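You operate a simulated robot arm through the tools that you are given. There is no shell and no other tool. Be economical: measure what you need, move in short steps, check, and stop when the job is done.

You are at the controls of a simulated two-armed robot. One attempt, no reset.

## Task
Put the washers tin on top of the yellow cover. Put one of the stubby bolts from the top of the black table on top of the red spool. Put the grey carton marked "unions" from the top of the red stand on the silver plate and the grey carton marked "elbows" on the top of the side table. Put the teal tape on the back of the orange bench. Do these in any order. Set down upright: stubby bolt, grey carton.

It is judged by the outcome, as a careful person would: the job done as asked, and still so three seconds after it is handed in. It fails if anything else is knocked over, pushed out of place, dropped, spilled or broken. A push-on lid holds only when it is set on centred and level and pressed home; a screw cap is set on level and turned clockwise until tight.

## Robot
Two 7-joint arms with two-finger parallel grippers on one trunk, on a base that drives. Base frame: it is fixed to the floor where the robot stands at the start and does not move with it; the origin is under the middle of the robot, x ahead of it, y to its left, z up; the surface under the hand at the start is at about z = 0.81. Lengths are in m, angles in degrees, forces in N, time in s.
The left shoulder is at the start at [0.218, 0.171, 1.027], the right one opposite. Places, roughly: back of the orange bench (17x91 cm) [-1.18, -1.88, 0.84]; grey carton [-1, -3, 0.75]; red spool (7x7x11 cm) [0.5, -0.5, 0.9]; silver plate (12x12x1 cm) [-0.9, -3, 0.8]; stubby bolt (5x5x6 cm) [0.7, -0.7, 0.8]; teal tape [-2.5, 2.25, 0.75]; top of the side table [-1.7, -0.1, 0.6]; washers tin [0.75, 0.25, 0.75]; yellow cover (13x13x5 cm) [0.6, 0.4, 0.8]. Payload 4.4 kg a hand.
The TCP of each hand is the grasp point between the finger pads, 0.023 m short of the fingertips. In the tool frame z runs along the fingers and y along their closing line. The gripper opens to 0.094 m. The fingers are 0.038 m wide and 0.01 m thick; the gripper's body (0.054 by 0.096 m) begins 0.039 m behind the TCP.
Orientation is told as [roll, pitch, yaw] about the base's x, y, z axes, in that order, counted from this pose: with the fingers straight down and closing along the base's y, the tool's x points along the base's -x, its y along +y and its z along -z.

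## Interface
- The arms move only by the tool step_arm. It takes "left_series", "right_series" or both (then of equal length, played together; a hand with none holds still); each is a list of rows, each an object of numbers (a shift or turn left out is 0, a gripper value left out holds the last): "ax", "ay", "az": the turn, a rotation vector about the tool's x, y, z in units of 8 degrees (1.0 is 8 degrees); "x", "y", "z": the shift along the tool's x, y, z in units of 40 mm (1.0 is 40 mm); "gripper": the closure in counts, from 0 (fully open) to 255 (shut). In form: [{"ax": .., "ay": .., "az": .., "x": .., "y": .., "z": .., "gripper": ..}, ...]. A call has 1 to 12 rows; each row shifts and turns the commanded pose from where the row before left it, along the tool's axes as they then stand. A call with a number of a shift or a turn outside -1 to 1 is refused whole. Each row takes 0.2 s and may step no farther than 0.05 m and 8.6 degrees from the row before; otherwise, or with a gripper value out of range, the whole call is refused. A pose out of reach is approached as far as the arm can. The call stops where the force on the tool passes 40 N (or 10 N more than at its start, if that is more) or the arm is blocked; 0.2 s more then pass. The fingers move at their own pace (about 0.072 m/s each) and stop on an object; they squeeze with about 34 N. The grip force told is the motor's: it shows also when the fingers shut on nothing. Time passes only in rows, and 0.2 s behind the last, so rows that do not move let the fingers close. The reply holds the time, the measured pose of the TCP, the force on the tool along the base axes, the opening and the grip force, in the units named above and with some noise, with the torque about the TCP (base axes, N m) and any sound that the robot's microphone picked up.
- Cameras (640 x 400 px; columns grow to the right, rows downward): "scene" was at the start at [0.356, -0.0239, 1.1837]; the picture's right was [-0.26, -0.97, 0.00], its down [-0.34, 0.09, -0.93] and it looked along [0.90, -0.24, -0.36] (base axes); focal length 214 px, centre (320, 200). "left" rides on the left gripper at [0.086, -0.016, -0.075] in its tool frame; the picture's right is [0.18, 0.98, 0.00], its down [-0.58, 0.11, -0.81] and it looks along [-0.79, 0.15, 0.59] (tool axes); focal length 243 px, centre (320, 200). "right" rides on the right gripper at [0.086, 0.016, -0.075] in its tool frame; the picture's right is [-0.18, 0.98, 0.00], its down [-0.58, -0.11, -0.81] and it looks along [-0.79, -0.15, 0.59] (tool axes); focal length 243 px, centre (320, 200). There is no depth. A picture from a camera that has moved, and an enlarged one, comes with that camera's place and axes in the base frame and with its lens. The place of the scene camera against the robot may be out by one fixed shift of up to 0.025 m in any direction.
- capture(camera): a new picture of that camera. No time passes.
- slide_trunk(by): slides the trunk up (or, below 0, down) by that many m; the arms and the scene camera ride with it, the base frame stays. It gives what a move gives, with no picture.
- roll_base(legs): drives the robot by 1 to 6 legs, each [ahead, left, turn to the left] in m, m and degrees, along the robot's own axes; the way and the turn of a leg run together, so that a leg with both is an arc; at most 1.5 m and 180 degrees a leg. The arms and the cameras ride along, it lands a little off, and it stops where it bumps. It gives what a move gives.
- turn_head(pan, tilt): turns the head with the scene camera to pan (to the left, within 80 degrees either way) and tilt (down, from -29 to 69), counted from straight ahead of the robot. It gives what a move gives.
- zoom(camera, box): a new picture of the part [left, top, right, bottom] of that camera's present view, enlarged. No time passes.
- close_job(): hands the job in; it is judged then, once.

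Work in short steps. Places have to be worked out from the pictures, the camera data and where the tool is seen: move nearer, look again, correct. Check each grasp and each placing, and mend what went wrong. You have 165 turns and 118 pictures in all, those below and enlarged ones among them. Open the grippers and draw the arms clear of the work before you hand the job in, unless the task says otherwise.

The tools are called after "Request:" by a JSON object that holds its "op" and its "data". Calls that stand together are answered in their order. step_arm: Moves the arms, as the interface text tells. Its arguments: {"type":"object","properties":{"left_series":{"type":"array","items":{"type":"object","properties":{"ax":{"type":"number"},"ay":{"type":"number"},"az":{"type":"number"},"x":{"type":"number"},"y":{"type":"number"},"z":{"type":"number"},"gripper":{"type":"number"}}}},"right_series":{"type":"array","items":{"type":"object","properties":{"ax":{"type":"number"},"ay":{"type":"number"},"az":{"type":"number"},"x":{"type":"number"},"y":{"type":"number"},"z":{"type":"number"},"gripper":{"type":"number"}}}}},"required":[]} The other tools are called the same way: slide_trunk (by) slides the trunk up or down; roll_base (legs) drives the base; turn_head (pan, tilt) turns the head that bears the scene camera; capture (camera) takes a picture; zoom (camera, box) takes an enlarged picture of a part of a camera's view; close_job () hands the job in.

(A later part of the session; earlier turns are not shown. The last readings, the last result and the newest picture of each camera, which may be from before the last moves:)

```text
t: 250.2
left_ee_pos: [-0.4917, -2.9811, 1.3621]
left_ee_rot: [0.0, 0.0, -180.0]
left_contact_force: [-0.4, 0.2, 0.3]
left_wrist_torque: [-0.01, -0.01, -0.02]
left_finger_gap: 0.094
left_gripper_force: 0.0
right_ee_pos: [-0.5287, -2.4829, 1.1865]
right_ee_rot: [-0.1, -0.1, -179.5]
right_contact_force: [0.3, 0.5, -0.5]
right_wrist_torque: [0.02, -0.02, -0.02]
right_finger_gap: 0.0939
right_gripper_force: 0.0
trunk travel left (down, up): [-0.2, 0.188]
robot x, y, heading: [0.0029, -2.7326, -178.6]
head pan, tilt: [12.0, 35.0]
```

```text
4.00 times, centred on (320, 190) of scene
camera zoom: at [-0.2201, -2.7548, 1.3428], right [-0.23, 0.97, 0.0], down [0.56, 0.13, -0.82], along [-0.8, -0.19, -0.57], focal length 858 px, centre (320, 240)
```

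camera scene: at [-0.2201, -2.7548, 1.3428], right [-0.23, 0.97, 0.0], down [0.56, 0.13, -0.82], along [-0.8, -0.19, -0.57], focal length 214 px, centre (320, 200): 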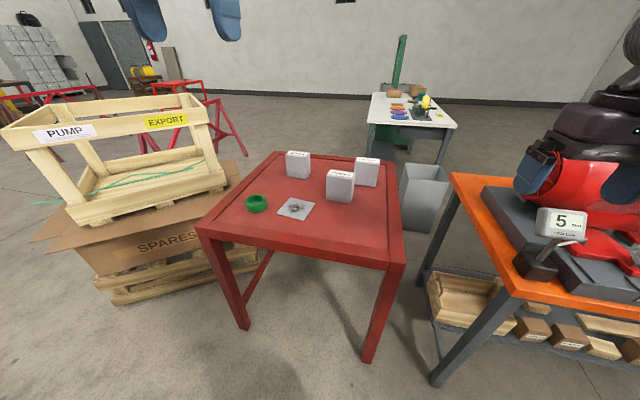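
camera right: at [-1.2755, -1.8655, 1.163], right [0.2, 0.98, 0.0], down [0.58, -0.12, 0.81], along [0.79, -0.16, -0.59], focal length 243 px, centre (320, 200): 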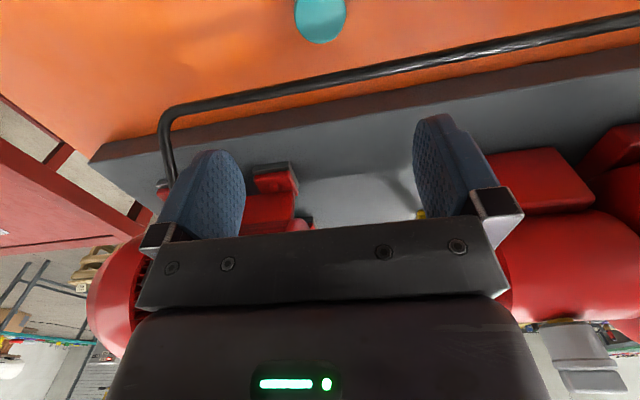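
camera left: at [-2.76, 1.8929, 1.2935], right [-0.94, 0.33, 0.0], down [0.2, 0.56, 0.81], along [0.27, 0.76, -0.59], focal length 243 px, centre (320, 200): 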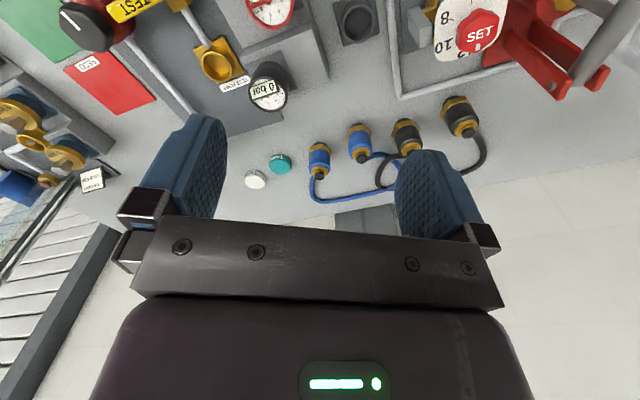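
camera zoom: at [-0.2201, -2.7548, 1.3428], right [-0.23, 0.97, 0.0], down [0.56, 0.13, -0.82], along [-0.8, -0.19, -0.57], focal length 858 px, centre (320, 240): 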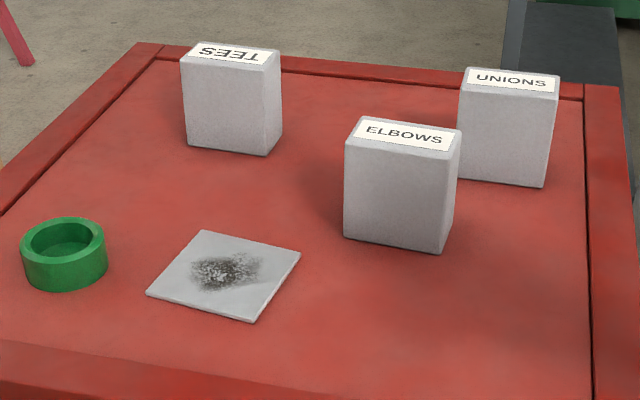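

UNIONS is the right-rear carton (≈(-1.17,-2.755)), ELBOWS the front one (≈(-1.02,-2.86)), plate ≈(-0.89,-3.0). Cartons are ~10.5 cm wide, ~5.3 cm deep along x, so I grip along x with the hand yawed. Move base and lower the trunk.

Request:
{"op": "roll_base", "data": {"legs": [[0, 0, -1.3], [0, 0.31, 0], [0.29, 0, 0]]}}

Request:
{"op": "slide_trunk", "data": {"by": -0.13}}

Request:
{"op": "step_arm", "data": {"right_series": [{"az": -1}, {"az": -1}, {"az": -1}, {"az": -1}, {"az": -1}, {"az": -1}, {"az": -1}, {"az": -1}, {"az": -1}, {"az": -1}, {"az": -1}, {"az": -0.25}]}}

```text
t: 255.4
left_ee_pos: [-0.7774, -3.2826, 1.3607]
left_ee_rot: [0.0, 0.0, 179.9]
left_contact_force: [-0.4, -0.9, -0.2]
left_wrist_torque: [-0.04, -0.04, 0.01]
left_finger_gap: 0.0937
left_gripper_force: 0.0
right_ee_pos: [-0.8132, -2.7847, 1.1884]
right_ee_rot: [-0.1, -0.1, -179.7]
right_contact_force: [-0.5, 0.7, 0.3]
right_wrist_torque: [0.03, -0.02, -0.04]
right_finger_gap: 0.0938
right_gripper_force: 0.1
trunk travel left (down, up): [-0.2, 0.188]
robot x, y, heading: [-0.2814, -3.0379, -179.0]
head pan, tilt: [12.0, 35.0]
```

```text
t: 257.0
left_ee_pos: [-0.7733, -3.2822, 1.2341]
left_ee_rot: [0.0, -0.2, 179.9]
left_contact_force: [0.1, 0.0, -0.3]
left_wrist_torque: [-0.03, 0.03, -0.01]
left_finger_gap: 0.094
left_gripper_force: 0.1
right_ee_pos: [-0.8088, -2.786, 1.0597]
right_ee_rot: [-0.2, -0.4, -179.6]
right_contact_force: [0.5, -0.1, 1.2]
right_wrist_torque: [-0.03, 0.03, 0.01]
right_finger_gap: 0.094
right_gripper_force: 0.0
trunk travel left (down, up): [-0.07, 0.318]
robot x, y, heading: [-0.2826, -3.0343, -179.2]
head pan, tilt: [12.0, 35.0]
```

```text
t: 259.6
left_ee_pos: [-0.7767, -3.2817, 1.2329]
left_ee_rot: [0.0, 0.0, 179.8]
left_contact_force: [-0.9, 0.9, 0.8]
left_wrist_torque: [0.01, 0.0, 0.03]
left_finger_gap: 0.0944
left_gripper_force: 0.0
right_ee_pos: [-0.7674, -2.8393, 1.0586]
right_ee_rot: [-0.3, 0.1, -89.6]
right_contact_force: [-0.9, -0.4, -0.1]
right_wrist_torque: [0.02, 0.02, 0.03]
right_finger_gap: 0.094
right_gripper_force: 0.1
right hand out of reach, approached as far as the arm can: row 10, 11, 12
trunk travel left (down, up): [-0.07, 0.318]
robot x, y, heading: [-0.278, -3.0389, -178.9]
head pan, tilt: [12.0, 35.0]
```

Yaw reached with some shift. Test reaching forward toward UNIONS at this yaw.

Request:
{"op": "step_arm", "data": {"right_series": [{"y": -0.85, "x": 0.15}, {"y": -0.85, "x": 0.15}, {"y": -0.85, "x": 0.15}, {"y": -0.85, "x": 0.15}, {"y": -0.85, "x": 0.15}, {"y": -0.85, "x": 0.15}, {}]}}

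Request:
{"op": "capture", "data": {"camera": "right"}}

```text
t: 261.2
left_ee_pos: [-0.7765, -3.2822, 1.2323]
left_ee_rot: [0.0, 0.0, 179.9]
left_contact_force: [0.4, -0.2, 0.8]
left_wrist_torque: [-0.03, -0.02, 0.02]
left_finger_gap: 0.0941
left_gripper_force: 0.1
right_ee_pos: [-0.8239, -2.9042, 1.0565]
right_ee_rot: [0.0, 0.1, -89.9]
right_contact_force: [0.3, -0.2, -0.1]
right_wrist_torque: [0.05, -0.01, 0.01]
right_finger_gap: 0.0937
right_gripper_force: 0.0
right hand out of reach, approached as far as the arm can: row 1, 2, 3, 4, 5, 6
trunk travel left (down, up): [-0.07, 0.318]
robot x, y, heading: [-0.2826, -3.0366, -178.9]
head pan, tilt: [12.0, 35.0]
```

```text
38 pictures are left
camera right: at [-0.8073, -2.8181, 1.1321], right [0.98, -0.18, 0.0], down [-0.11, -0.58, 0.81], along [-0.15, -0.79, -0.59], focal length 243 px, centre (320, 200)
```

right: 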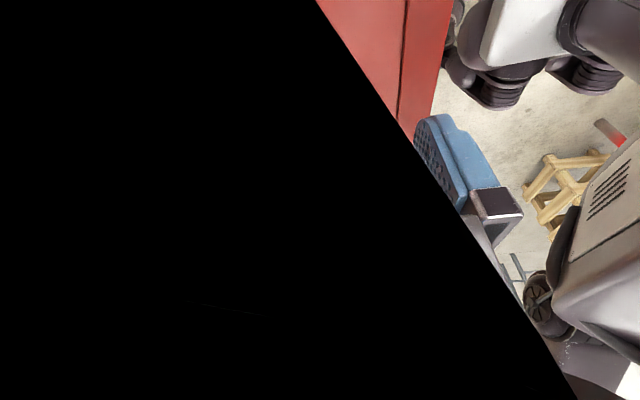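

That yaw direction runs into the wrist's limit. Rotate back and try the opposite yaw.

Request:
{"op": "step_arm", "data": {"right_series": [{"az": 1}, {"az": 1}, {"az": 1}, {"az": 1}, {"az": 1}, {"az": 1}, {"az": 1}, {"az": 1}, {"az": 1}, {"az": 1}, {"az": 1}, {"az": 0.25}]}}

Request:
{"op": "step_arm", "data": {"right_series": [{"az": 1}, {"az": 1}, {"az": 1}, {"az": 1}, {"az": 1}, {"az": 1}, {"az": 1}, {"az": 1}, {"az": 1}, {"az": 1}, {"az": 1}, {"az": 0.25}]}}

Request:
{"op": "capture", "data": {"camera": "right"}}

```text
t: 263.8
left_ee_pos: [-0.7764, -3.2825, 1.2318]
left_ee_rot: [0.0, 0.0, 179.8]
left_contact_force: [0.5, -0.2, -0.1]
left_wrist_torque: [0.0, 0.0, 0.0]
left_finger_gap: 0.0941
left_gripper_force: 0.1
right_ee_pos: [-0.8238, -2.9071, 1.0565]
right_ee_rot: [-0.1, -0.1, -179.8]
right_contact_force: [0.9, 0.6, 0.5]
right_wrist_torque: [0.03, 0.0, 0.02]
right_finger_gap: 0.0939
right_gripper_force: 0.1
trunk travel left (down, up): [-0.07, 0.318]
robot x, y, heading: [-0.283, -3.0357, -178.9]
head pan, tilt: [12.0, 35.0]
```

```text
t: 266.4
left_ee_pos: [-0.7766, -3.2825, 1.2316]
left_ee_rot: [0.0, 0.0, 179.9]
left_contact_force: [-0.1, 0.2, 0.3]
left_wrist_torque: [0.0, 0.04, 0.0]
left_finger_gap: 0.0938
left_gripper_force: 0.1
right_ee_pos: [-0.8238, -2.9076, 1.0574]
right_ee_rot: [0.1, 0.0, 90.2]
right_contact_force: [0.4, -0.1, -1.1]
right_wrist_torque: [0.0, -0.02, -0.01]
right_finger_gap: 0.094
right_gripper_force: 0.1
trunk travel left (down, up): [-0.07, 0.318]
robot x, y, heading: [-0.2825, -3.0383, -178.9]
head pan, tilt: [12.0, 35.0]
```

```text
37 pictures are left
camera right: at [-0.8385, -2.9929, 1.1325], right [-0.98, 0.18, 0.0], down [0.11, 0.58, 0.81], along [0.14, 0.79, -0.59], focal length 243 px, centre (320, 200)
```

right: 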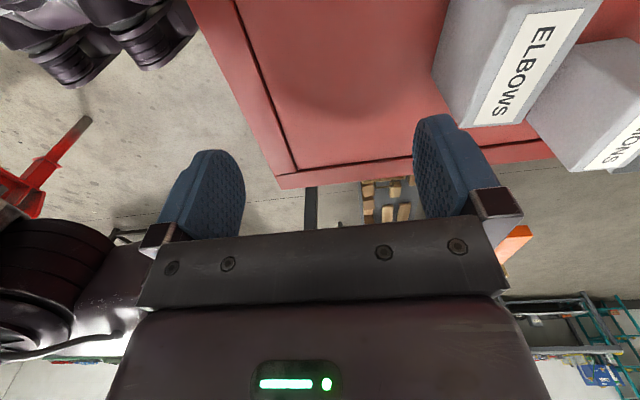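

This yaw works freely. Move over to above UNIONS.

Request:
{"op": "step_arm", "data": {"right_series": [{"y": 0.865, "x": -0.38}, {"y": 0.865, "x": -0.38}, {"y": 0.865, "x": -0.38}, {"y": 0.865, "x": -0.38}, {"y": 0.865, "x": -0.38}, {"y": 0.865, "x": -0.38}, {"y": 0.865, "x": -0.38}, {"y": 0.865, "x": -0.38}, {"y": 0.865, "x": -0.38}, {"y": 0.865, "x": -0.38}, {}]}}

Request:
{"op": "capture", "data": {"camera": "right"}}

```text
t: 268.8
left_ee_pos: [-0.7755, -3.2824, 1.2314]
left_ee_rot: [-0.1, -0.1, 179.8]
left_contact_force: [-0.2, -0.2, 0.0]
left_wrist_torque: [-0.01, 0.01, 0.03]
left_finger_gap: 0.0939
left_gripper_force: 0.1
right_ee_pos: [-1.171, -2.7569, 1.0563]
right_ee_rot: [0.2, -0.1, 90.3]
right_contact_force: [-0.6, -0.2, 0.6]
right_wrist_torque: [0.02, 0.0, -0.02]
right_finger_gap: 0.094
right_gripper_force: 0.1
trunk travel left (down, up): [-0.07, 0.318]
robot x, y, heading: [-0.2806, -3.0386, -178.9]
head pan, tilt: [12.0, 35.0]
```

```text
36 pictures are left
camera right: at [-1.1862, -2.8434, 1.1307], right [-0.98, 0.18, 0.0], down [0.11, 0.58, 0.81], along [0.14, 0.79, -0.59], focal length 243 px, centre (320, 200)
```

right: 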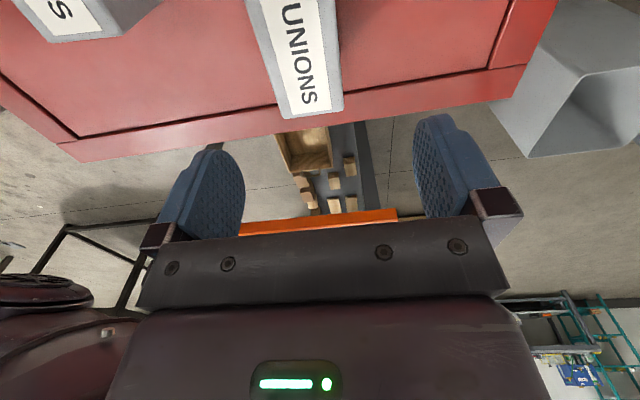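

UNIONS centre ≈ (-1.156, -2.75), aligned with y. Centre and descend partway.

Request:
{"op": "step_arm", "data": {"right_series": [{"y": -0.37, "x": -0.17}, {"z": 0.8}, {"z": 0.8}, {"z": 0.8}, {"z": 0.5}, {}]}}

Request:
{"op": "capture", "data": {"camera": "right"}}

Request:
{"op": "capture", "data": {"camera": "scene"}}

```text
t: 270.2
left_ee_pos: [-0.7751, -3.2832, 1.2316]
left_ee_rot: [-0.1, -0.2, 179.9]
left_contact_force: [0.0, -0.2, -0.2]
left_wrist_torque: [0.04, -0.03, -0.03]
left_finger_gap: 0.094
left_gripper_force: 0.1
right_ee_pos: [-1.1562, -2.7511, 0.9415]
right_ee_rot: [0.1, 0.0, 90.4]
right_contact_force: [0.1, 0.4, 0.2]
right_wrist_torque: [0.03, 0.02, 0.0]
right_finger_gap: 0.0938
right_gripper_force: 0.1
trunk travel left (down, up): [-0.07, 0.318]
robot x, y, heading: [-0.2773, -3.0379, -178.8]
head pan, tilt: [12.0, 35.0]
```

```text
35 pictures are left
camera right: at [-1.1714, -2.8377, 1.016], right [-0.98, 0.18, 0.0], down [0.11, 0.58, 0.81], along [0.14, 0.79, -0.59], focal length 243 px, centre (320, 200)
```

right: 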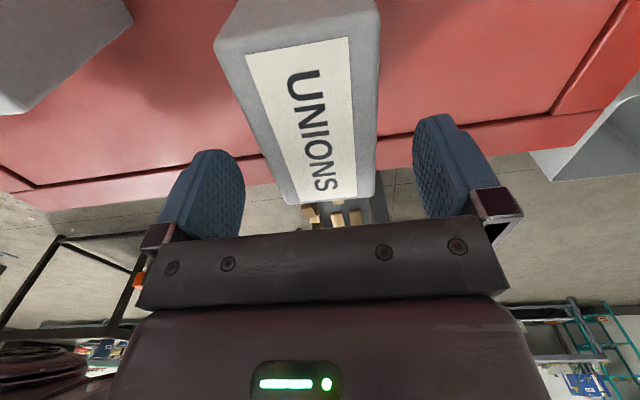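

```text
34 pictures are left
camera scene: at [-0.6323, -3.0608, 1.1867], right [-0.23, 0.97, 0.0], down [0.56, 0.13, -0.82], along [-0.8, -0.19, -0.57], focal length 214 px, centre (320, 200)
```

scene: 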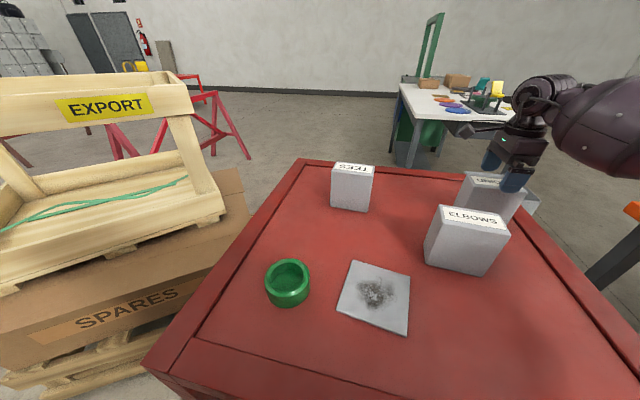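

Top at z=0.911, well centred. Descend 6 cm and grip.

Request:
{"op": "step_arm", "data": {"right_series": [{"z": 0.5}, {"z": 0.5}, {"z": 0.45}, {"gripper": 255}, {}, {}, {}, {"z": -0.4}, {"z": -0.8}, {"z": -0.8}, {"z": -0.8}, {}]}}

Request:
{"op": "capture", "data": {"camera": "right"}}

```text
t: 272.8
left_ee_pos: [-0.7764, -3.2831, 1.2318]
left_ee_rot: [0.0, 0.1, 179.9]
left_contact_force: [-0.3, 0.5, 0.2]
left_wrist_torque: [-0.01, -0.03, 0.01]
left_finger_gap: 0.094
left_gripper_force: 0.1
right_ee_pos: [-1.155, -2.749, 0.9916]
right_ee_rot: [0.0, -0.2, 90.4]
right_contact_force: [0.1, 0.0, -3.4]
right_wrist_torque: [-0.01, -0.03, 0.03]
right_finger_gap: 0.0649
right_gripper_force: 34.1
trunk travel left (down, up): [-0.07, 0.318]
robot x, y, heading: [-0.2802, -3.0393, -179.0]
head pan, tilt: [12.0, 35.0]
```

```text
33 pictures are left
camera right: at [-1.1707, -2.8361, 1.067], right [-0.98, 0.18, 0.0], down [0.11, 0.58, 0.81], along [0.14, 0.79, -0.59], focal length 243 px, centre (320, 200)
```

right: 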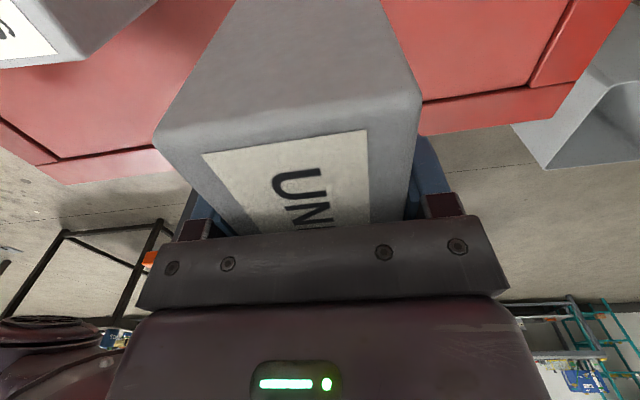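

UNIONS held (gap 65 mm). Raise, carry over ELBOWS' height to above the plate, aligning to its ~-10° yaw.

Request:
{"op": "step_arm", "data": {"right_series": [{"z": -0.9}, {"z": -0.9}, {}]}}

Request:
{"op": "step_arm", "data": {"right_series": [{"x": 0.65, "y": -0.67}, {"x": 0.65, "y": -0.67}, {"x": 0.65, "y": -0.67}, {"x": 0.65, "y": -0.67}, {"x": 0.65, "y": -0.67}, {"x": 0.65, "y": -0.67}, {"x": 0.65, "y": -0.67}, {"x": 0.65, "y": -0.67}, {"x": 0.65, "y": -0.67}, {"x": 0.65, "y": -0.67}, {"az": 0.67}, {"az": 0.67}]}}

Request:
{"op": "capture", "data": {"camera": "right"}}

Request:
{"op": "capture", "data": {"camera": "scene"}}

```text
t: 273.6
left_ee_pos: [-0.7766, -3.282, 1.2325]
left_ee_rot: [0.0, 0.1, 180.0]
left_contact_force: [-0.1, -0.1, -0.3]
left_wrist_torque: [-0.02, -0.04, -0.02]
left_finger_gap: 0.0939
left_gripper_force: 0.0
right_ee_pos: [-1.1549, -2.7496, 1.0648]
right_ee_rot: [0.1, -0.1, 90.3]
right_contact_force: [0.6, -0.3, -3.7]
right_wrist_torque: [0.0, -0.01, -0.03]
right_finger_gap: 0.0647
right_gripper_force: 34.0
trunk travel left (down, up): [-0.07, 0.318]
robot x, y, heading: [-0.2829, -3.0362, -178.8]
head pan, tilt: [12.0, 35.0]
```

```text
t: 276.2
left_ee_pos: [-0.7758, -3.2832, 1.2315]
left_ee_rot: [0.0, 0.0, 179.9]
left_contact_force: [-0.6, 0.6, 0.1]
left_wrist_torque: [0.01, 0.02, -0.03]
left_finger_gap: 0.0938
left_gripper_force: 0.2
right_ee_pos: [-0.885, -3.0085, 1.0674]
right_ee_rot: [0.1, 0.0, 79.5]
right_contact_force: [0.2, 0.2, -3.6]
right_wrist_torque: [-0.02, 0.01, -0.02]
right_finger_gap: 0.0648
right_gripper_force: 34.1
trunk travel left (down, up): [-0.07, 0.318]
robot x, y, heading: [-0.2816, -3.0361, -179.0]
head pan, tilt: [12.0, 35.0]
```

```text
32 pictures are left
camera right: at [-0.9166, -3.0907, 1.1421], right [-0.93, 0.36, 0.0], down [0.21, 0.55, 0.81], along [0.29, 0.75, -0.59], focal length 243 px, centre (320, 200)
```

right: 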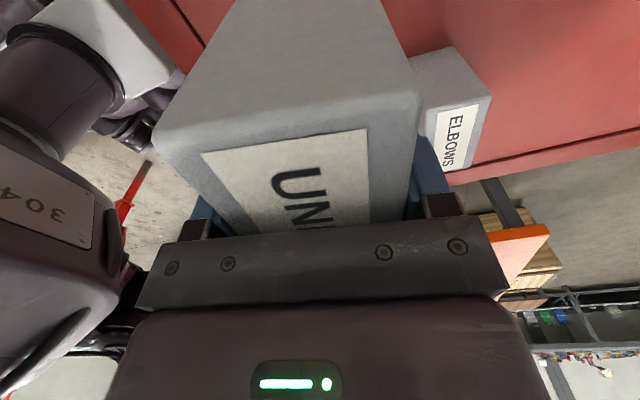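

```text
31 pictures are left
camera scene: at [-0.6329, -3.0608, 1.1864], right [-0.23, 0.97, 0.0], down [0.56, 0.13, -0.82], along [-0.8, -0.19, -0.57], focal length 214 px, centre (320, 200)
```

scene: 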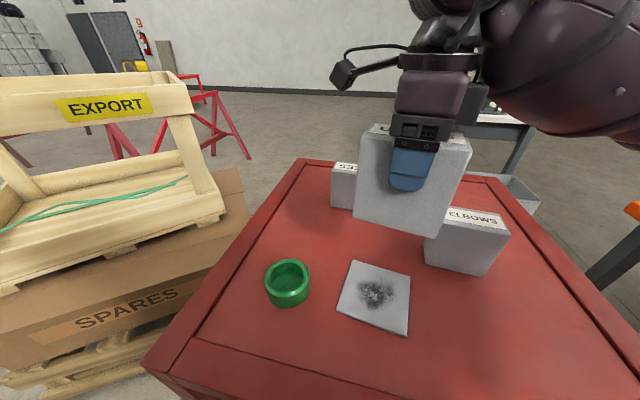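

Alignment over the plate checks out within a few mm. Lower to just above it.

Request:
{"op": "step_arm", "data": {"right_series": [{"z": 0.8}, {"z": 0.8}, {"z": 0.8}, {"z": 0.8}, {"z": 0.6}, {}]}}

Request:
{"op": "zoom", "data": {"camera": "scene", "box": [280, 180, 472, 300]}}

```text
t: 277.6
left_ee_pos: [-0.7755, -3.2833, 1.2333]
left_ee_rot: [0.0, 0.1, 179.9]
left_contact_force: [-0.3, 0.0, -0.4]
left_wrist_torque: [0.02, 0.02, 0.02]
left_finger_gap: 0.0939
left_gripper_force: 0.0
right_ee_pos: [-0.8876, -3.0071, 0.914]
right_ee_rot: [0.2, 0.0, 79.5]
right_contact_force: [-1.1, -0.2, -3.8]
right_wrist_torque: [0.04, 0.01, 0.0]
right_finger_gap: 0.0651
right_gripper_force: 34.4
trunk travel left (down, up): [-0.07, 0.318]
robot x, y, heading: [-0.2807, -3.0381, -178.7]
head pan, tilt: [12.0, 35.0]
```

```text
3.33 times, centred on (376, 240) of scene
camera zoom: at [-0.6326, -3.0607, 1.1865], right [-0.23, 0.97, 0.0], down [0.56, 0.13, -0.82], along [-0.8, -0.19, -0.57], focal length 715 px, centre (133, 67)
```

zoom: 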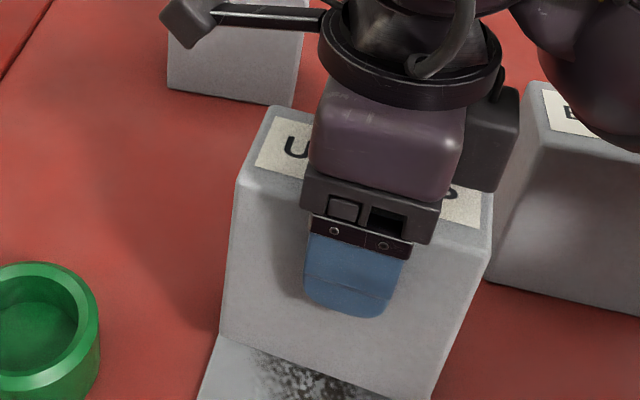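

Alignment good. Descend with small steps until contact.

Request:
{"op": "step_arm", "data": {"right_series": [{"z": 0.3}, {"z": 0.1}, {"z": 0.05}, {}]}}

Request:
{"op": "step_arm", "data": {"right_series": [{"z": 0.06}, {}]}}

Request:
{"op": "step_arm", "data": {"right_series": [{"z": 0.06}, {}]}}

Request:
{"op": "step_arm", "data": {"right_series": [{"z": 0.06}, {}]}}

```text
t: 278.6
left_ee_pos: [-0.7764, -3.2823, 1.2319]
left_ee_rot: [0.0, 0.0, 179.8]
left_contact_force: [0.2, -0.8, -0.8]
left_wrist_torque: [-0.01, 0.0, 0.0]
left_finger_gap: 0.0942
left_gripper_force: 0.2
right_ee_pos: [-0.8868, -3.0069, 0.8958]
right_ee_rot: [0.1, 0.0, 79.7]
right_contact_force: [-0.1, 0.1, -3.9]
right_wrist_torque: [0.02, 0.01, 0.02]
right_finger_gap: 0.065
right_gripper_force: 34.2
trunk travel left (down, up): [-0.07, 0.318]
robot x, y, heading: [-0.2791, -3.0317, -178.9]
head pan, tilt: [12.0, 35.0]
```

```text
t: 279.2
left_ee_pos: [-0.7764, -3.2823, 1.2324]
left_ee_rot: [0.0, 0.0, 180.0]
left_contact_force: [-0.3, -0.1, -0.3]
left_wrist_torque: [-0.01, -0.01, -0.01]
left_finger_gap: 0.0941
left_gripper_force: 0.0
right_ee_pos: [-0.8868, -3.0079, 0.8935]
right_ee_rot: [0.1, 0.1, 79.6]
right_contact_force: [-0.1, -0.2, -4.3]
right_wrist_torque: [-0.01, 0.0, 0.0]
right_finger_gap: 0.065
right_gripper_force: 33.9
trunk travel left (down, up): [-0.07, 0.318]
robot x, y, heading: [-0.282, -3.0375, -179.1]
head pan, tilt: [12.0, 35.0]
```

```text
t: 279.8
left_ee_pos: [-0.7769, -3.2822, 1.2321]
left_ee_rot: [-0.1, 0.0, 179.9]
left_contact_force: [0.4, 0.5, -0.2]
left_wrist_torque: [0.0, 0.01, 0.02]
left_finger_gap: 0.0942
left_gripper_force: 0.1
right_ee_pos: [-0.8868, -3.0065, 0.8901]
right_ee_rot: [0.1, 0.0, 79.6]
right_contact_force: [-0.6, 0.3, -4.9]
right_wrist_torque: [0.02, 0.0, -0.02]
right_finger_gap: 0.065
right_gripper_force: 33.5
trunk travel left (down, up): [-0.07, 0.318]
robot x, y, heading: [-0.2819, -3.037, -178.6]
head pan, tilt: [12.0, 35.0]
```

```text
t: 280.4
left_ee_pos: [-0.7764, -3.284, 1.2315]
left_ee_rot: [0.0, 0.0, 179.9]
left_contact_force: [0.2, 0.5, 0.0]
left_wrist_torque: [-0.02, 0.02, 0.01]
left_finger_gap: 0.0939
left_gripper_force: 0.0
right_ee_pos: [-0.8869, -3.0077, 0.8904]
right_ee_rot: [0.2, 0.0, 79.6]
right_contact_force: [-0.9, 0.6, 1.6]
right_wrist_torque: [0.29, -0.09, 0.06]
right_finger_gap: 0.0651
right_gripper_force: 34.0
trunk travel left (down, up): [-0.07, 0.318]
robot x, y, heading: [-0.288, -3.0394, -179.1]
head pan, tilt: [12.0, 35.0]
```

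Contact begins at TCP 0.890 as predicted. One small press, then release and rise.

Request:
{"op": "step_arm", "data": {"right_series": [{"z": 0.03}, {}, {"gripper": 0}, {}, {}, {"z": -0.3}, {"z": -0.7}, {"z": -0.9}, {"z": -0.9}, {"z": -0.9}, {"z": -0.6}, {}]}}

Request:
{"op": "zoom", "data": {"camera": "scene", "box": [260, 140, 540, 315]}}

```text
t: 283.0
left_ee_pos: [-0.7775, -3.2834, 1.232]
left_ee_rot: [0.1, 0.0, 179.8]
left_contact_force: [-0.4, -0.5, -0.5]
left_wrist_torque: [-0.01, -0.01, -0.01]
left_finger_gap: 0.094
left_gripper_force: 0.0
right_ee_pos: [-0.8861, -3.0071, 1.0592]
right_ee_rot: [0.1, 0.0, 79.6]
right_contact_force: [0.7, 1.0, 0.2]
right_wrist_torque: [0.03, -0.01, 0.01]
right_finger_gap: 0.0939
right_gripper_force: 0.0
trunk travel left (down, up): [-0.07, 0.318]
robot x, y, heading: [-0.2793, -3.0353, -178.7]
head pan, tilt: [12.0, 35.0]
```

```text
2.29 times, centred on (400, 228) of scene
camera zoom: at [-0.6331, -3.0607, 1.1861], right [-0.23, 0.97, 0.0], down [0.56, 0.13, -0.82], along [-0.8, -0.19, -0.57], focal length 490 px, centre (137, 137)
```

zoom: 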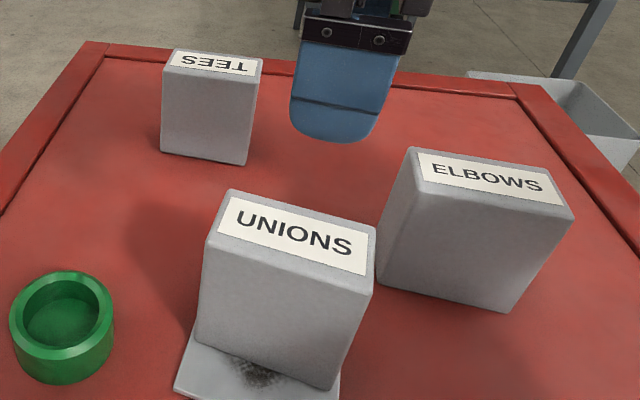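

UNIONS stands on the plate. Now move above ELBOWS and look.

Request:
{"op": "step_arm", "data": {"right_series": [{"az": -0.67}, {"az": -0.67}, {"x": -0.74, "y": 0.58}, {"x": -0.74, "y": 0.58}, {"x": -0.74, "y": 0.58}, {"x": -0.74, "y": 0.58}, {"x": -0.74, "y": 0.58}, {}]}}

Request:
{"op": "capture", "data": {"camera": "right"}}

```text
t: 284.8
left_ee_pos: [-0.776, -3.283, 1.2319]
left_ee_rot: [0.0, 0.0, 179.9]
left_contact_force: [0.3, -1.0, -0.8]
left_wrist_torque: [0.02, -0.01, 0.01]
left_finger_gap: 0.0942
left_gripper_force: 0.0
right_ee_pos: [-1.0037, -2.8568, 1.0617]
right_ee_rot: [0.2, -0.1, 90.3]
right_contact_force: [0.3, -0.9, 0.0]
right_wrist_torque: [-0.03, 0.0, -0.01]
right_finger_gap: 0.0942
right_gripper_force: 0.1
trunk travel left (down, up): [-0.07, 0.318]
robot x, y, heading: [-0.2841, -3.0305, -178.9]
head pan, tilt: [12.0, 35.0]
```

```text
28 pictures are left
camera right: at [-1.0197, -2.9428, 1.1372], right [-0.98, 0.18, 0.0], down [0.11, 0.58, 0.81], along [0.14, 0.79, -0.59], focal length 243 px, centre (320, 200)
```

right: 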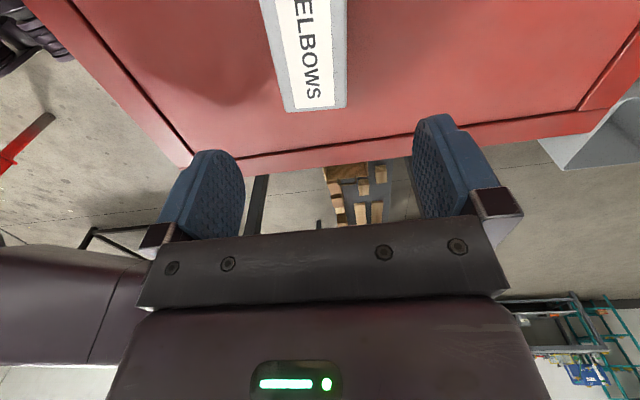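

ELBOWS centre ≈ (-0.9955, -2.852). Centre, descend and grip, then lift.

Request:
{"op": "step_arm", "data": {"right_series": [{"x": -0.12, "y": -0.2}, {"az": 0.4, "z": 0.75}, {"z": 0.75}, {"z": 0.75}, {"z": 0.5}, {}]}}

Request:
{"op": "capture", "data": {"camera": "right"}}

```text
t: 286.2
left_ee_pos: [-0.7755, -3.2825, 1.2323]
left_ee_rot: [0.0, -0.2, 179.9]
left_contact_force: [0.3, 0.0, -0.6]
left_wrist_torque: [-0.02, -0.04, 0.01]
left_finger_gap: 0.0941
left_gripper_force: 0.1
right_ee_pos: [-0.9944, -2.8542, 0.9513]
right_ee_rot: [0.1, 0.1, 87.1]
right_contact_force: [-0.2, -0.1, 1.2]
right_wrist_torque: [-0.01, -0.01, 0.0]
right_finger_gap: 0.0939
right_gripper_force: 0.0
trunk travel left (down, up): [-0.07, 0.318]
robot x, y, heading: [-0.286, -3.0355, -178.8]
head pan, tilt: [12.0, 35.0]
```

```text
27 pictures are left
camera right: at [-1.014, -2.9388, 1.0262], right [-0.97, 0.23, 0.0], down [0.14, 0.57, 0.81], along [0.19, 0.78, -0.59], focal length 243 px, centre (320, 200)
```

right: 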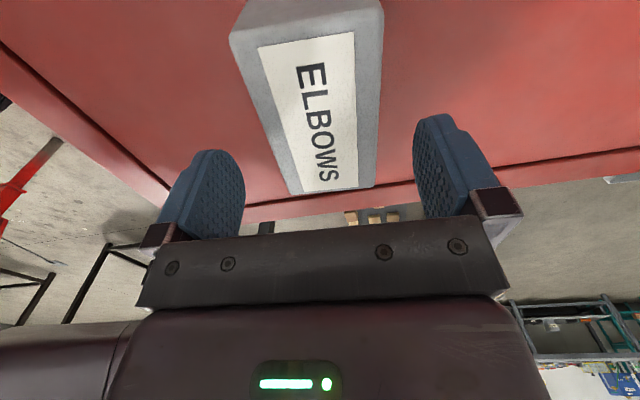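

Well centred. Go down, grip and lift.

Request:
{"op": "step_arm", "data": {"right_series": [{"z": 0.6}, {"z": 0.6}, {"z": 0.5}, {"gripper": 255}, {}, {}, {}, {"z": -0.4}, {"z": -0.8}, {"z": -0.9}, {"z": -0.9}, {}]}}

Request:
{"op": "zoom", "data": {"camera": "scene", "box": [260, 100, 580, 300]}}

```text
t: 288.8
left_ee_pos: [-0.7781, -3.282, 1.2314]
left_ee_rot: [0.0, 0.1, 180.0]
left_contact_force: [-0.8, 0.1, 0.5]
left_wrist_torque: [0.01, 0.01, 0.01]
left_finger_gap: 0.094
left_gripper_force: 0.0
right_ee_pos: [-0.9957, -2.8544, 0.9992]
right_ee_rot: [0.1, -0.2, 87.0]
right_contact_force: [-0.9, 0.2, -3.3]
right_wrist_torque: [-0.02, 0.0, -0.01]
right_finger_gap: 0.065
right_gripper_force: 33.8
trunk travel left (down, up): [-0.07, 0.318]
robot x, y, heading: [-0.2832, -3.035, -179.1]
head pan, tilt: [12.0, 35.0]
```

```text
2.00 times, centred on (420, 200) of scene
camera zoom: at [-0.6335, -3.0605, 1.186], right [-0.23, 0.97, 0.0], down [0.56, 0.13, -0.82], along [-0.8, -0.19, -0.57], focal length 429 px, centre (120, 200)
```

zoom: 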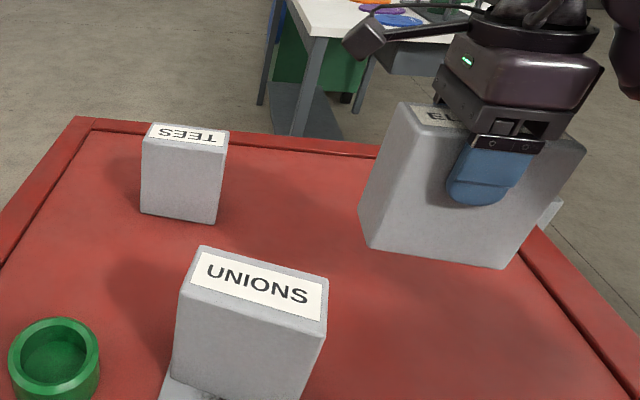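

ELBOWS held. Raise and retract it close to the robot.

Request:
{"op": "step_arm", "data": {"right_series": [{"z": -0.9}, {"z": -0.9}, {"z": -0.9}, {"z": -0.9}, {"y": -0.8}, {"y": -0.8}, {"y": -0.8}, {"y": -0.8}, {"y": -0.8}, {}]}}

Request:
{"op": "roll_base", "data": {"legs": [[-0.28, 0, 0], [0, 0, -91], [1.4, 0, 0], [1.4, 0, 0]]}}

```text
t: 291.0
left_ee_pos: [-0.777, -3.2818, 1.2324]
left_ee_rot: [0.1, 0.0, 180.0]
left_contact_force: [0.5, -0.3, -0.2]
left_wrist_torque: [0.02, -0.01, 0.01]
left_finger_gap: 0.094
left_gripper_force: 0.0
right_ee_pos: [-0.8319, -2.8627, 1.1474]
right_ee_rot: [0.1, 0.0, 87.1]
right_contact_force: [0.8, 0.8, -3.6]
right_wrist_torque: [-0.02, -0.01, 0.0]
right_finger_gap: 0.065
right_gripper_force: 33.7
trunk travel left (down, up): [-0.07, 0.318]
robot x, y, heading: [-0.2797, -3.0375, -178.7]
head pan, tilt: [12.0, 35.0]
```

```text
t: 310.1
left_ee_pos: [-0.0185, 0.2728, 1.2323]
left_ee_rot: [0.0, 0.0, 83.7]
left_contact_force: [-1.1, 0.0, 0.1]
left_wrist_torque: [-0.04, -0.01, -0.01]
left_finger_gap: 0.0939
left_gripper_force: 0.1
right_ee_pos: [0.4057, 0.2818, 1.1479]
right_ee_rot: [0.1, 0.1, -9.2]
right_contact_force: [0.1, 0.1, -4.0]
right_wrist_torque: [-0.02, 0.0, 0.01]
right_finger_gap: 0.0648
right_gripper_force: 34.2
trunk travel left (down, up): [-0.07, 0.318]
robot x, y, heading: [0.1743, -0.2476, 85.1]
head pan, tilt: [12.0, 35.0]
```

Slightly too close to the black table; shift left first and glance at the table items to make sure all is in place.

Request:
{"op": "roll_base", "data": {"legs": [[0, 0.4, 4.9]]}}

Request:
{"op": "turn_head", "data": {"pan": -75, "tilt": 25}}

Request:
{"op": "capture", "data": {"camera": "scene"}}

```text
t: 314.1
left_ee_pos: [-0.4627, 0.2735, 1.2323]
left_ee_rot: [-0.1, 0.0, 88.5]
left_contact_force: [0.1, 0.5, 0.7]
left_wrist_torque: [-0.01, -0.02, 0.01]
left_finger_gap: 0.0941
left_gripper_force: 0.1
right_ee_pos: [-0.0418, 0.3195, 1.1476]
right_ee_rot: [0.1, -0.1, -4.2]
right_contact_force: [-0.2, 0.6, -3.2]
right_wrist_torque: [-0.02, 0.01, 0.03]
right_finger_gap: 0.0652
right_gripper_force: 34.7
trunk travel left (down, up): [-0.07, 0.318]
robot x, y, heading: [-0.2252, -0.2262, 90.1]
head pan, tilt: [12.0, 35.0]
```

```text
t: 315.8
left_ee_pos: [-0.4616, 0.2732, 1.2322]
left_ee_rot: [0.1, 0.0, 88.5]
left_contact_force: [0.6, -0.9, -0.7]
left_wrist_torque: [0.01, -0.01, 0.05]
left_finger_gap: 0.0938
left_gripper_force: 0.1
right_ee_pos: [-0.0417, 0.3185, 1.1483]
right_ee_rot: [0.1, -0.1, -4.3]
right_contact_force: [1.0, 0.7, -4.0]
right_wrist_torque: [0.0, 0.0, -0.01]
right_finger_gap: 0.0653
right_gripper_force: 33.8
trunk travel left (down, up): [-0.07, 0.318]
robot x, y, heading: [-0.2268, -0.2309, 89.8]
head pan, tilt: [-75.0, 25.0]
```

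```text
25 pictures are left
camera scene: at [-0.1465, 0.0539, 1.2021], right [0.25, -0.97, 0.0], down [-0.41, -0.11, -0.91], along [0.88, 0.23, -0.42], focal length 214 px, centre (320, 200)
```

scene: 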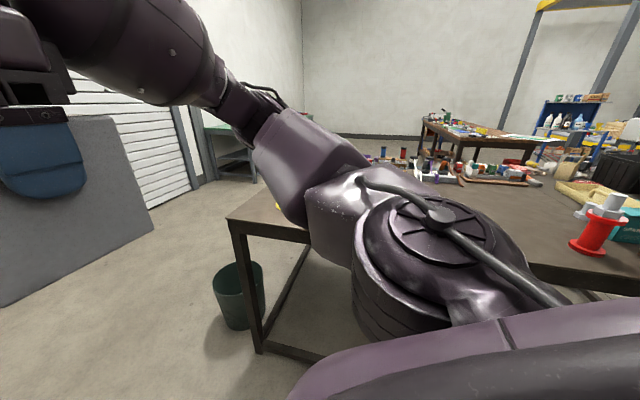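

Bolt on spool is intact. Continue: north, then west, then turn to face the side table from the west.

Request:
{"op": "roll_base", "data": {"legs": [[1.33, 0, 0], [0, 1.2, 0], [0, 1.2, 0], [0, 0, -90]]}}

Request:
{"op": "turn_head", "data": {"pan": -35, "tilt": 30}}

Request:
{"op": "capture", "data": {"camera": "scene"}}

```text
t: 330.6
left_ee_pos: [-1.5392, 1.5414, 1.2313]
left_ee_rot: [-0.1, 0.1, 91.1]
left_contact_force: [0.9, 0.1, 0.5]
left_wrist_torque: [-0.04, 0.04, -0.01]
left_finger_gap: 0.094
left_gripper_force: 0.0
right_ee_pos: [-1.1206, 1.6067, 1.1477]
right_ee_rot: [0.1, 0.0, -1.6]
right_contact_force: [-0.8, 0.8, -3.9]
right_wrist_torque: [-0.02, 0.01, 0.01]
right_finger_gap: 0.0647
right_gripper_force: 33.7
trunk travel left (down, up): [-0.07, 0.318]
robot x, y, heading: [-1.2787, 1.0501, 92.2]
head pan, tilt: [-75.0, 25.0]
stopped in leg 2: the robot was blocked; the commanded pose is now the measured one
```

```text
t: 331.7
left_ee_pos: [-1.5391, 1.5415, 1.2299]
left_ee_rot: [0.0, 0.0, 91.1]
left_contact_force: [-0.7, 0.2, -0.7]
left_wrist_torque: [0.02, 0.0, 0.02]
left_finger_gap: 0.0938
left_gripper_force: 0.1
right_ee_pos: [-1.1212, 1.6074, 1.1471]
right_ee_rot: [0.1, 0.0, -1.6]
right_contact_force: [-0.2, -0.7, -2.8]
right_wrist_torque: [0.0, -0.01, 0.02]
right_finger_gap: 0.0648
right_gripper_force: 34.5
trunk travel left (down, up): [-0.07, 0.318]
robot x, y, heading: [-1.2841, 1.0528, 92.2]
head pan, tilt: [-35.0, 30.0]
```

```text
24 pictures are left
camera scene: at [-1.252, 1.3861, 1.1942], right [0.84, -0.54, 0.0], down [-0.27, -0.42, -0.87], along [0.47, 0.73, -0.5], focal length 214 px, centre (320, 200)
```

scene: 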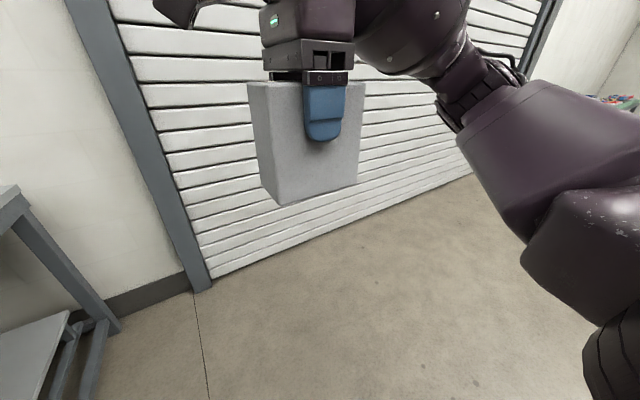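

Blocked — look left and down to see what the base touched.

Request:
{"op": "turn_head", "data": {"pan": 80, "tilt": 45}}

Request:
{"op": "capture", "data": {"camera": "scene"}}

```text
t: 333.6
left_ee_pos: [-1.5387, 1.5414, 1.2321]
left_ee_rot: [-0.1, 0.0, 91.1]
left_contact_force: [-0.8, 0.2, -0.2]
left_wrist_torque: [0.0, 0.03, 0.01]
left_finger_gap: 0.0939
left_gripper_force: 0.1
right_ee_pos: [-1.1212, 1.6065, 1.1473]
right_ee_rot: [0.0, -0.1, -1.6]
right_contact_force: [0.3, 0.0, -3.5]
right_wrist_torque: [0.0, 0.05, -0.01]
right_finger_gap: 0.065
right_gripper_force: 34.2
trunk travel left (down, up): [-0.07, 0.318]
robot x, y, heading: [-1.2844, 1.0471, 92.2]
head pan, tilt: [80.0, 45.0]
```

```text
23 pictures are left
camera scene: at [-1.3815, 1.3209, 1.1716], right [0.13, 0.99, 0.0], down [0.7, -0.1, -0.71], along [-0.7, 0.09, -0.71], focal length 214 px, centre (320, 200)
```

scene: 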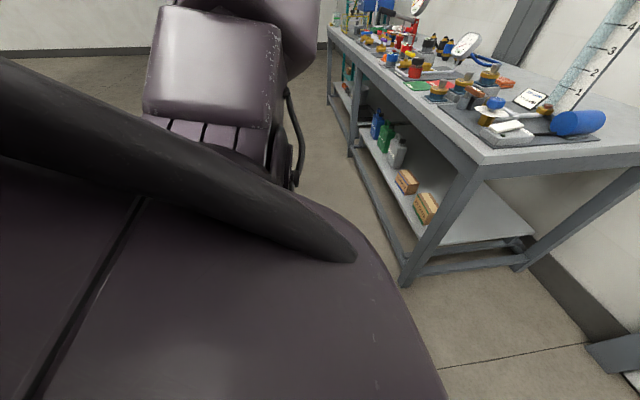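

Likely the base's rear met the wood-bin pedestal. Move forward 0.12 m away from it, then continue west and look back.

Request:
{"op": "roll_base", "data": {"legs": [[0.13, 0, -2.2], [0, 1.3, 0], [0, 0, -90]]}}

Request:
{"op": "turn_head", "data": {"pan": -35, "tilt": 30}}

Request:
{"op": "capture", "data": {"camera": "scene"}}

```text
t: 350.0
left_ee_pos: [-2.0964, 1.4037, 1.2314]
left_ee_rot: [0.2, 0.0, -0.7]
left_contact_force: [0.1, 0.6, -0.2]
left_wrist_torque: [0.03, -0.01, 0.03]
left_finger_gap: 0.0941
left_gripper_force: 0.1
right_ee_pos: [-2.0446, 0.9835, 1.1484]
right_ee_rot: [0.1, 0.1, -93.4]
right_contact_force: [1.2, -0.2, -4.0]
right_wrist_torque: [0.01, -0.05, 0.02]
right_finger_gap: 0.065
right_gripper_force: 34.0
trunk travel left (down, up): [-0.07, 0.318]
robot x, y, heading: [-2.5935, 1.1623, 0.4]
head pan, tilt: [80.0, 45.0]
```

```text
t: 352.0
left_ee_pos: [-2.0967, 1.4038, 1.2318]
left_ee_rot: [0.0, 0.0, -0.8]
left_contact_force: [-0.2, -0.6, 0.1]
left_wrist_torque: [0.03, 0.01, 0.0]
left_finger_gap: 0.0937
left_gripper_force: 0.0
right_ee_pos: [-2.0449, 0.9833, 1.148]
right_ee_rot: [0.2, -0.1, -93.5]
right_contact_force: [-0.9, 0.7, -3.7]
right_wrist_torque: [0.02, 0.05, -0.01]
right_finger_gap: 0.0646
right_gripper_force: 33.7
trunk travel left (down, up): [-0.07, 0.318]
robot x, y, heading: [-2.5952, 1.1643, 0.5]
head pan, tilt: [-35.0, 30.0]
```

```text
22 pictures are left
camera scene: at [-2.2699, 1.1136, 1.1941], right [-0.57, -0.82, 0.0], down [-0.41, 0.28, -0.87], along [0.71, -0.49, -0.5], focal length 214 px, centre (320, 200)
```

scene: 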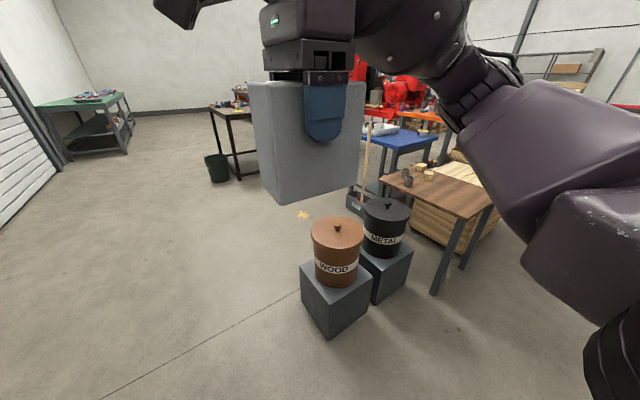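

Bins stand unmoved (knob triangulates to the same place). Strafe south to beside the side table.

Request:
{"op": "roll_base", "data": {"legs": [[0, -1.0, 0]]}}

Request:
{"op": "turn_head", "data": {"pan": -18, "tilt": 45}}

Request:
{"op": "capture", "data": {"camera": "scene"}}

```text
t: 361.1
left_ee_pos: [-2.0838, 0.4008, 1.2319]
left_ee_rot: [0.0, 0.1, 0.0]
left_contact_force: [-0.3, 0.1, 0.2]
left_wrist_torque: [0.0, -0.03, -0.03]
left_finger_gap: 0.0942
left_gripper_force: 0.0
right_ee_pos: [-2.0267, -0.0187, 1.1473]
right_ee_rot: [0.2, 0.0, -92.6]
right_contact_force: [-0.2, -0.3, -4.3]
right_wrist_torque: [-0.02, 0.0, 0.01]
right_finger_gap: 0.0647
right_gripper_force: 33.7
trunk travel left (down, up): [-0.07, 0.318]
robot x, y, heading: [-2.5777, 0.1515, 1.2]
head pan, tilt: [-35.0, 30.0]
```

```text
t: 361.9
left_ee_pos: [-2.0831, 0.3996, 1.2337]
left_ee_rot: [0.0, 0.0, 0.1]
left_contact_force: [-0.9, -0.6, -0.6]
left_wrist_torque: [0.0, 0.03, -0.01]
left_finger_gap: 0.0939
left_gripper_force: 0.0
right_ee_pos: [-2.0263, -0.0197, 1.1476]
right_ee_rot: [0.0, 0.0, -92.8]
right_contact_force: [-0.3, 0.7, -4.1]
right_wrist_torque: [0.02, 0.0, -0.02]
right_finger_gap: 0.0648
right_gripper_force: 33.7
trunk travel left (down, up): [-0.07, 0.318]
robot x, y, heading: [-2.5768, 0.152, 1.2]
head pan, tilt: [-18.0, 45.0]
```

```text
21 pictures are left
camera scene: at [-2.2511, 0.1347, 1.1716], right [-0.29, -0.96, 0.0], down [-0.68, 0.2, -0.71], along [0.68, -0.2, -0.71], focal length 214 px, centre (320, 200)
```

scene: 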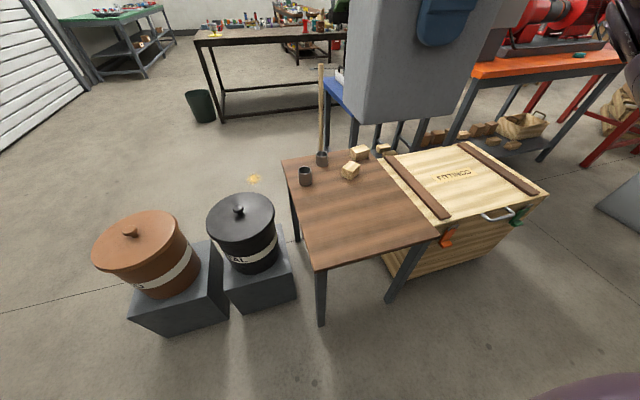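

Table top is z≈0.62–0.64 with its front half free. Carry ELBOWS over (-1.86, -0.11) and descend partway.

Request:
{"op": "step_arm", "data": {"right_series": [{"x": -0.41, "y": 0.85}, {"x": -0.41, "y": 0.85}, {"x": -0.41, "y": 0.85}, {"x": -0.41, "y": 0.85}, {"x": -0.41, "y": 0.85}, {"z": 0.9}, {"z": 0.9}, {"z": 0.9}, {"z": 0.9}, {"z": 0.9}, {"z": 0.9}, {}]}}

Request:
{"op": "capture", "data": {"camera": "scene"}}

```text
t: 364.6
left_ee_pos: [-2.0845, 0.3995, 1.2327]
left_ee_rot: [0.0, 0.0, 0.0]
left_contact_force: [-0.4, 0.5, 0.8]
left_wrist_torque: [0.03, -0.02, -0.03]
left_finger_gap: 0.094
left_gripper_force: 0.0
right_ee_pos: [-1.8611, -0.107, 0.9306]
right_ee_rot: [0.2, 0.0, -92.6]
right_contact_force: [1.2, 0.5, -3.7]
right_wrist_torque: [0.03, 0.0, -0.01]
right_finger_gap: 0.0649
right_gripper_force: 33.8
trunk travel left (down, up): [-0.07, 0.318]
robot x, y, heading: [-2.5758, 0.1493, 1.4]
head pan, tilt: [-18.0, 45.0]
```

```text
20 pictures are left
camera scene: at [-2.2516, 0.1349, 1.1719], right [-0.29, -0.96, 0.0], down [-0.68, 0.2, -0.71], along [0.68, -0.2, -0.71], focal length 214 px, centre (320, 200)
```

scene: 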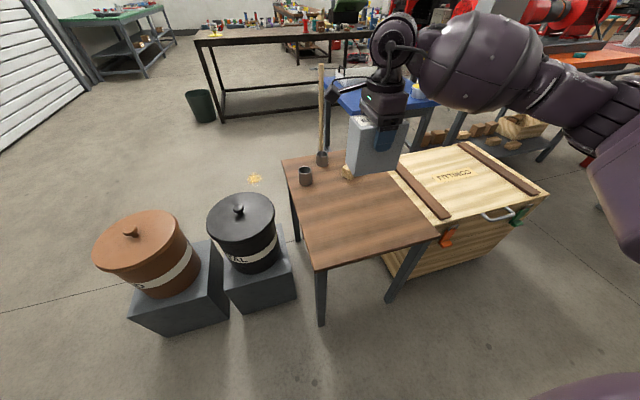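

Good; landing predicted at the free front area. Descend to 0.77, then feel for contact.

Request:
{"op": "step_arm", "data": {"right_series": [{"z": 0.9}, {"z": 0.9}, {"z": 0.9}, {"z": 0.7}, {}]}}

Request:
{"op": "zoom", "data": {"camera": "scene", "box": [270, 110, 462, 230]}}

```text
t: 365.8
left_ee_pos: [-2.0839, 0.3998, 1.2313]
left_ee_rot: [0.0, 0.0, 0.0]
left_contact_force: [-0.1, 0.1, -0.9]
left_wrist_torque: [-0.03, 0.0, 0.01]
left_finger_gap: 0.0937
left_gripper_force: 0.1
right_ee_pos: [-1.858, -0.1114, 0.795]
right_ee_rot: [0.1, 0.0, -92.7]
right_contact_force: [0.2, 0.8, -4.1]
right_wrist_torque: [0.03, -0.02, 0.01]
right_finger_gap: 0.0651
right_gripper_force: 34.3
trunk travel left (down, up): [-0.07, 0.318]
robot x, y, heading: [-2.5773, 0.1521, 1.2]
head pan, tilt: [-18.0, 45.0]
```

```text
3.33 times, centred on (366, 170) of scene
camera zoom: at [-2.2514, 0.1348, 1.1718], right [-0.29, -0.96, 0.0], down [-0.68, 0.2, -0.71], along [0.68, -0.2, -0.71], focal length 715 px, centre (167, 300)
```

zoom: 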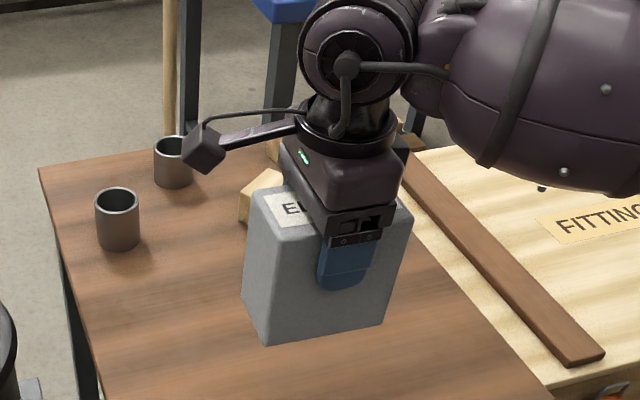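

Descend in 4 mm steps.

Request:
{"op": "step_arm", "data": {"right_series": [{"z": 0.3}, {"z": 0.3}, {"z": 0.3}, {"z": 0.2}, {}]}}

Request:
{"op": "step_arm", "data": {"right_series": [{"z": 0.1}, {}, {"z": 0.1}, {}]}}

Request:
{"op": "zoom", "data": {"camera": "scene", "box": [270, 130, 462, 250]}}

```text
t: 366.9
left_ee_pos: [-2.0838, 0.4003, 1.2323]
left_ee_rot: [0.0, 0.0, -0.1]
left_contact_force: [0.2, 0.7, 0.3]
left_wrist_torque: [0.01, 0.01, 0.0]
left_finger_gap: 0.0941
left_gripper_force: 0.0
right_ee_pos: [-1.8608, -0.1113, 0.7514]
right_ee_rot: [0.2, -0.1, -92.7]
right_contact_force: [-0.5, -0.1, -4.4]
right_wrist_torque: [0.03, 0.0, -0.03]
right_finger_gap: 0.0648
right_gripper_force: 33.9
trunk travel left (down, up): [-0.07, 0.318]
robot x, y, heading: [-2.5791, 0.1528, 1.2]
head pan, tilt: [-18.0, 45.0]
```

```text
t: 367.9
left_ee_pos: [-2.0836, 0.3997, 1.232]
left_ee_rot: [0.0, 0.0, 0.0]
left_contact_force: [0.2, -0.3, -0.6]
left_wrist_torque: [-0.03, -0.02, 0.01]
left_finger_gap: 0.0942
left_gripper_force: 0.2
right_ee_pos: [-1.8598, -0.1098, 0.7431]
right_ee_rot: [0.0, -0.1, -92.7]
right_contact_force: [0.1, 0.2, -3.6]
right_wrist_torque: [0.04, 0.01, -0.05]
right_finger_gap: 0.0644
right_gripper_force: 34.2
trunk travel left (down, up): [-0.07, 0.318]
robot x, y, heading: [-2.5793, 0.1558, 1.3]
head pan, tilt: [-18.0, 45.0]
```

```text
3.33 times, centred on (366, 190) of scene
camera zoom: at [-2.2511, 0.1348, 1.1716], right [-0.29, -0.96, 0.0], down [-0.68, 0.2, -0.71], along [0.68, -0.2, -0.71], focal length 715 px, centre (167, 233)
```

zoom: 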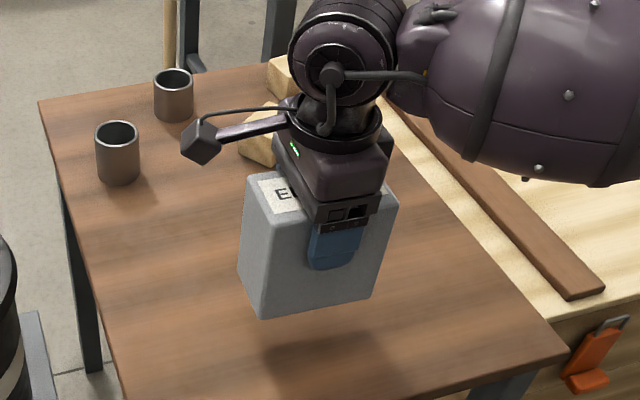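

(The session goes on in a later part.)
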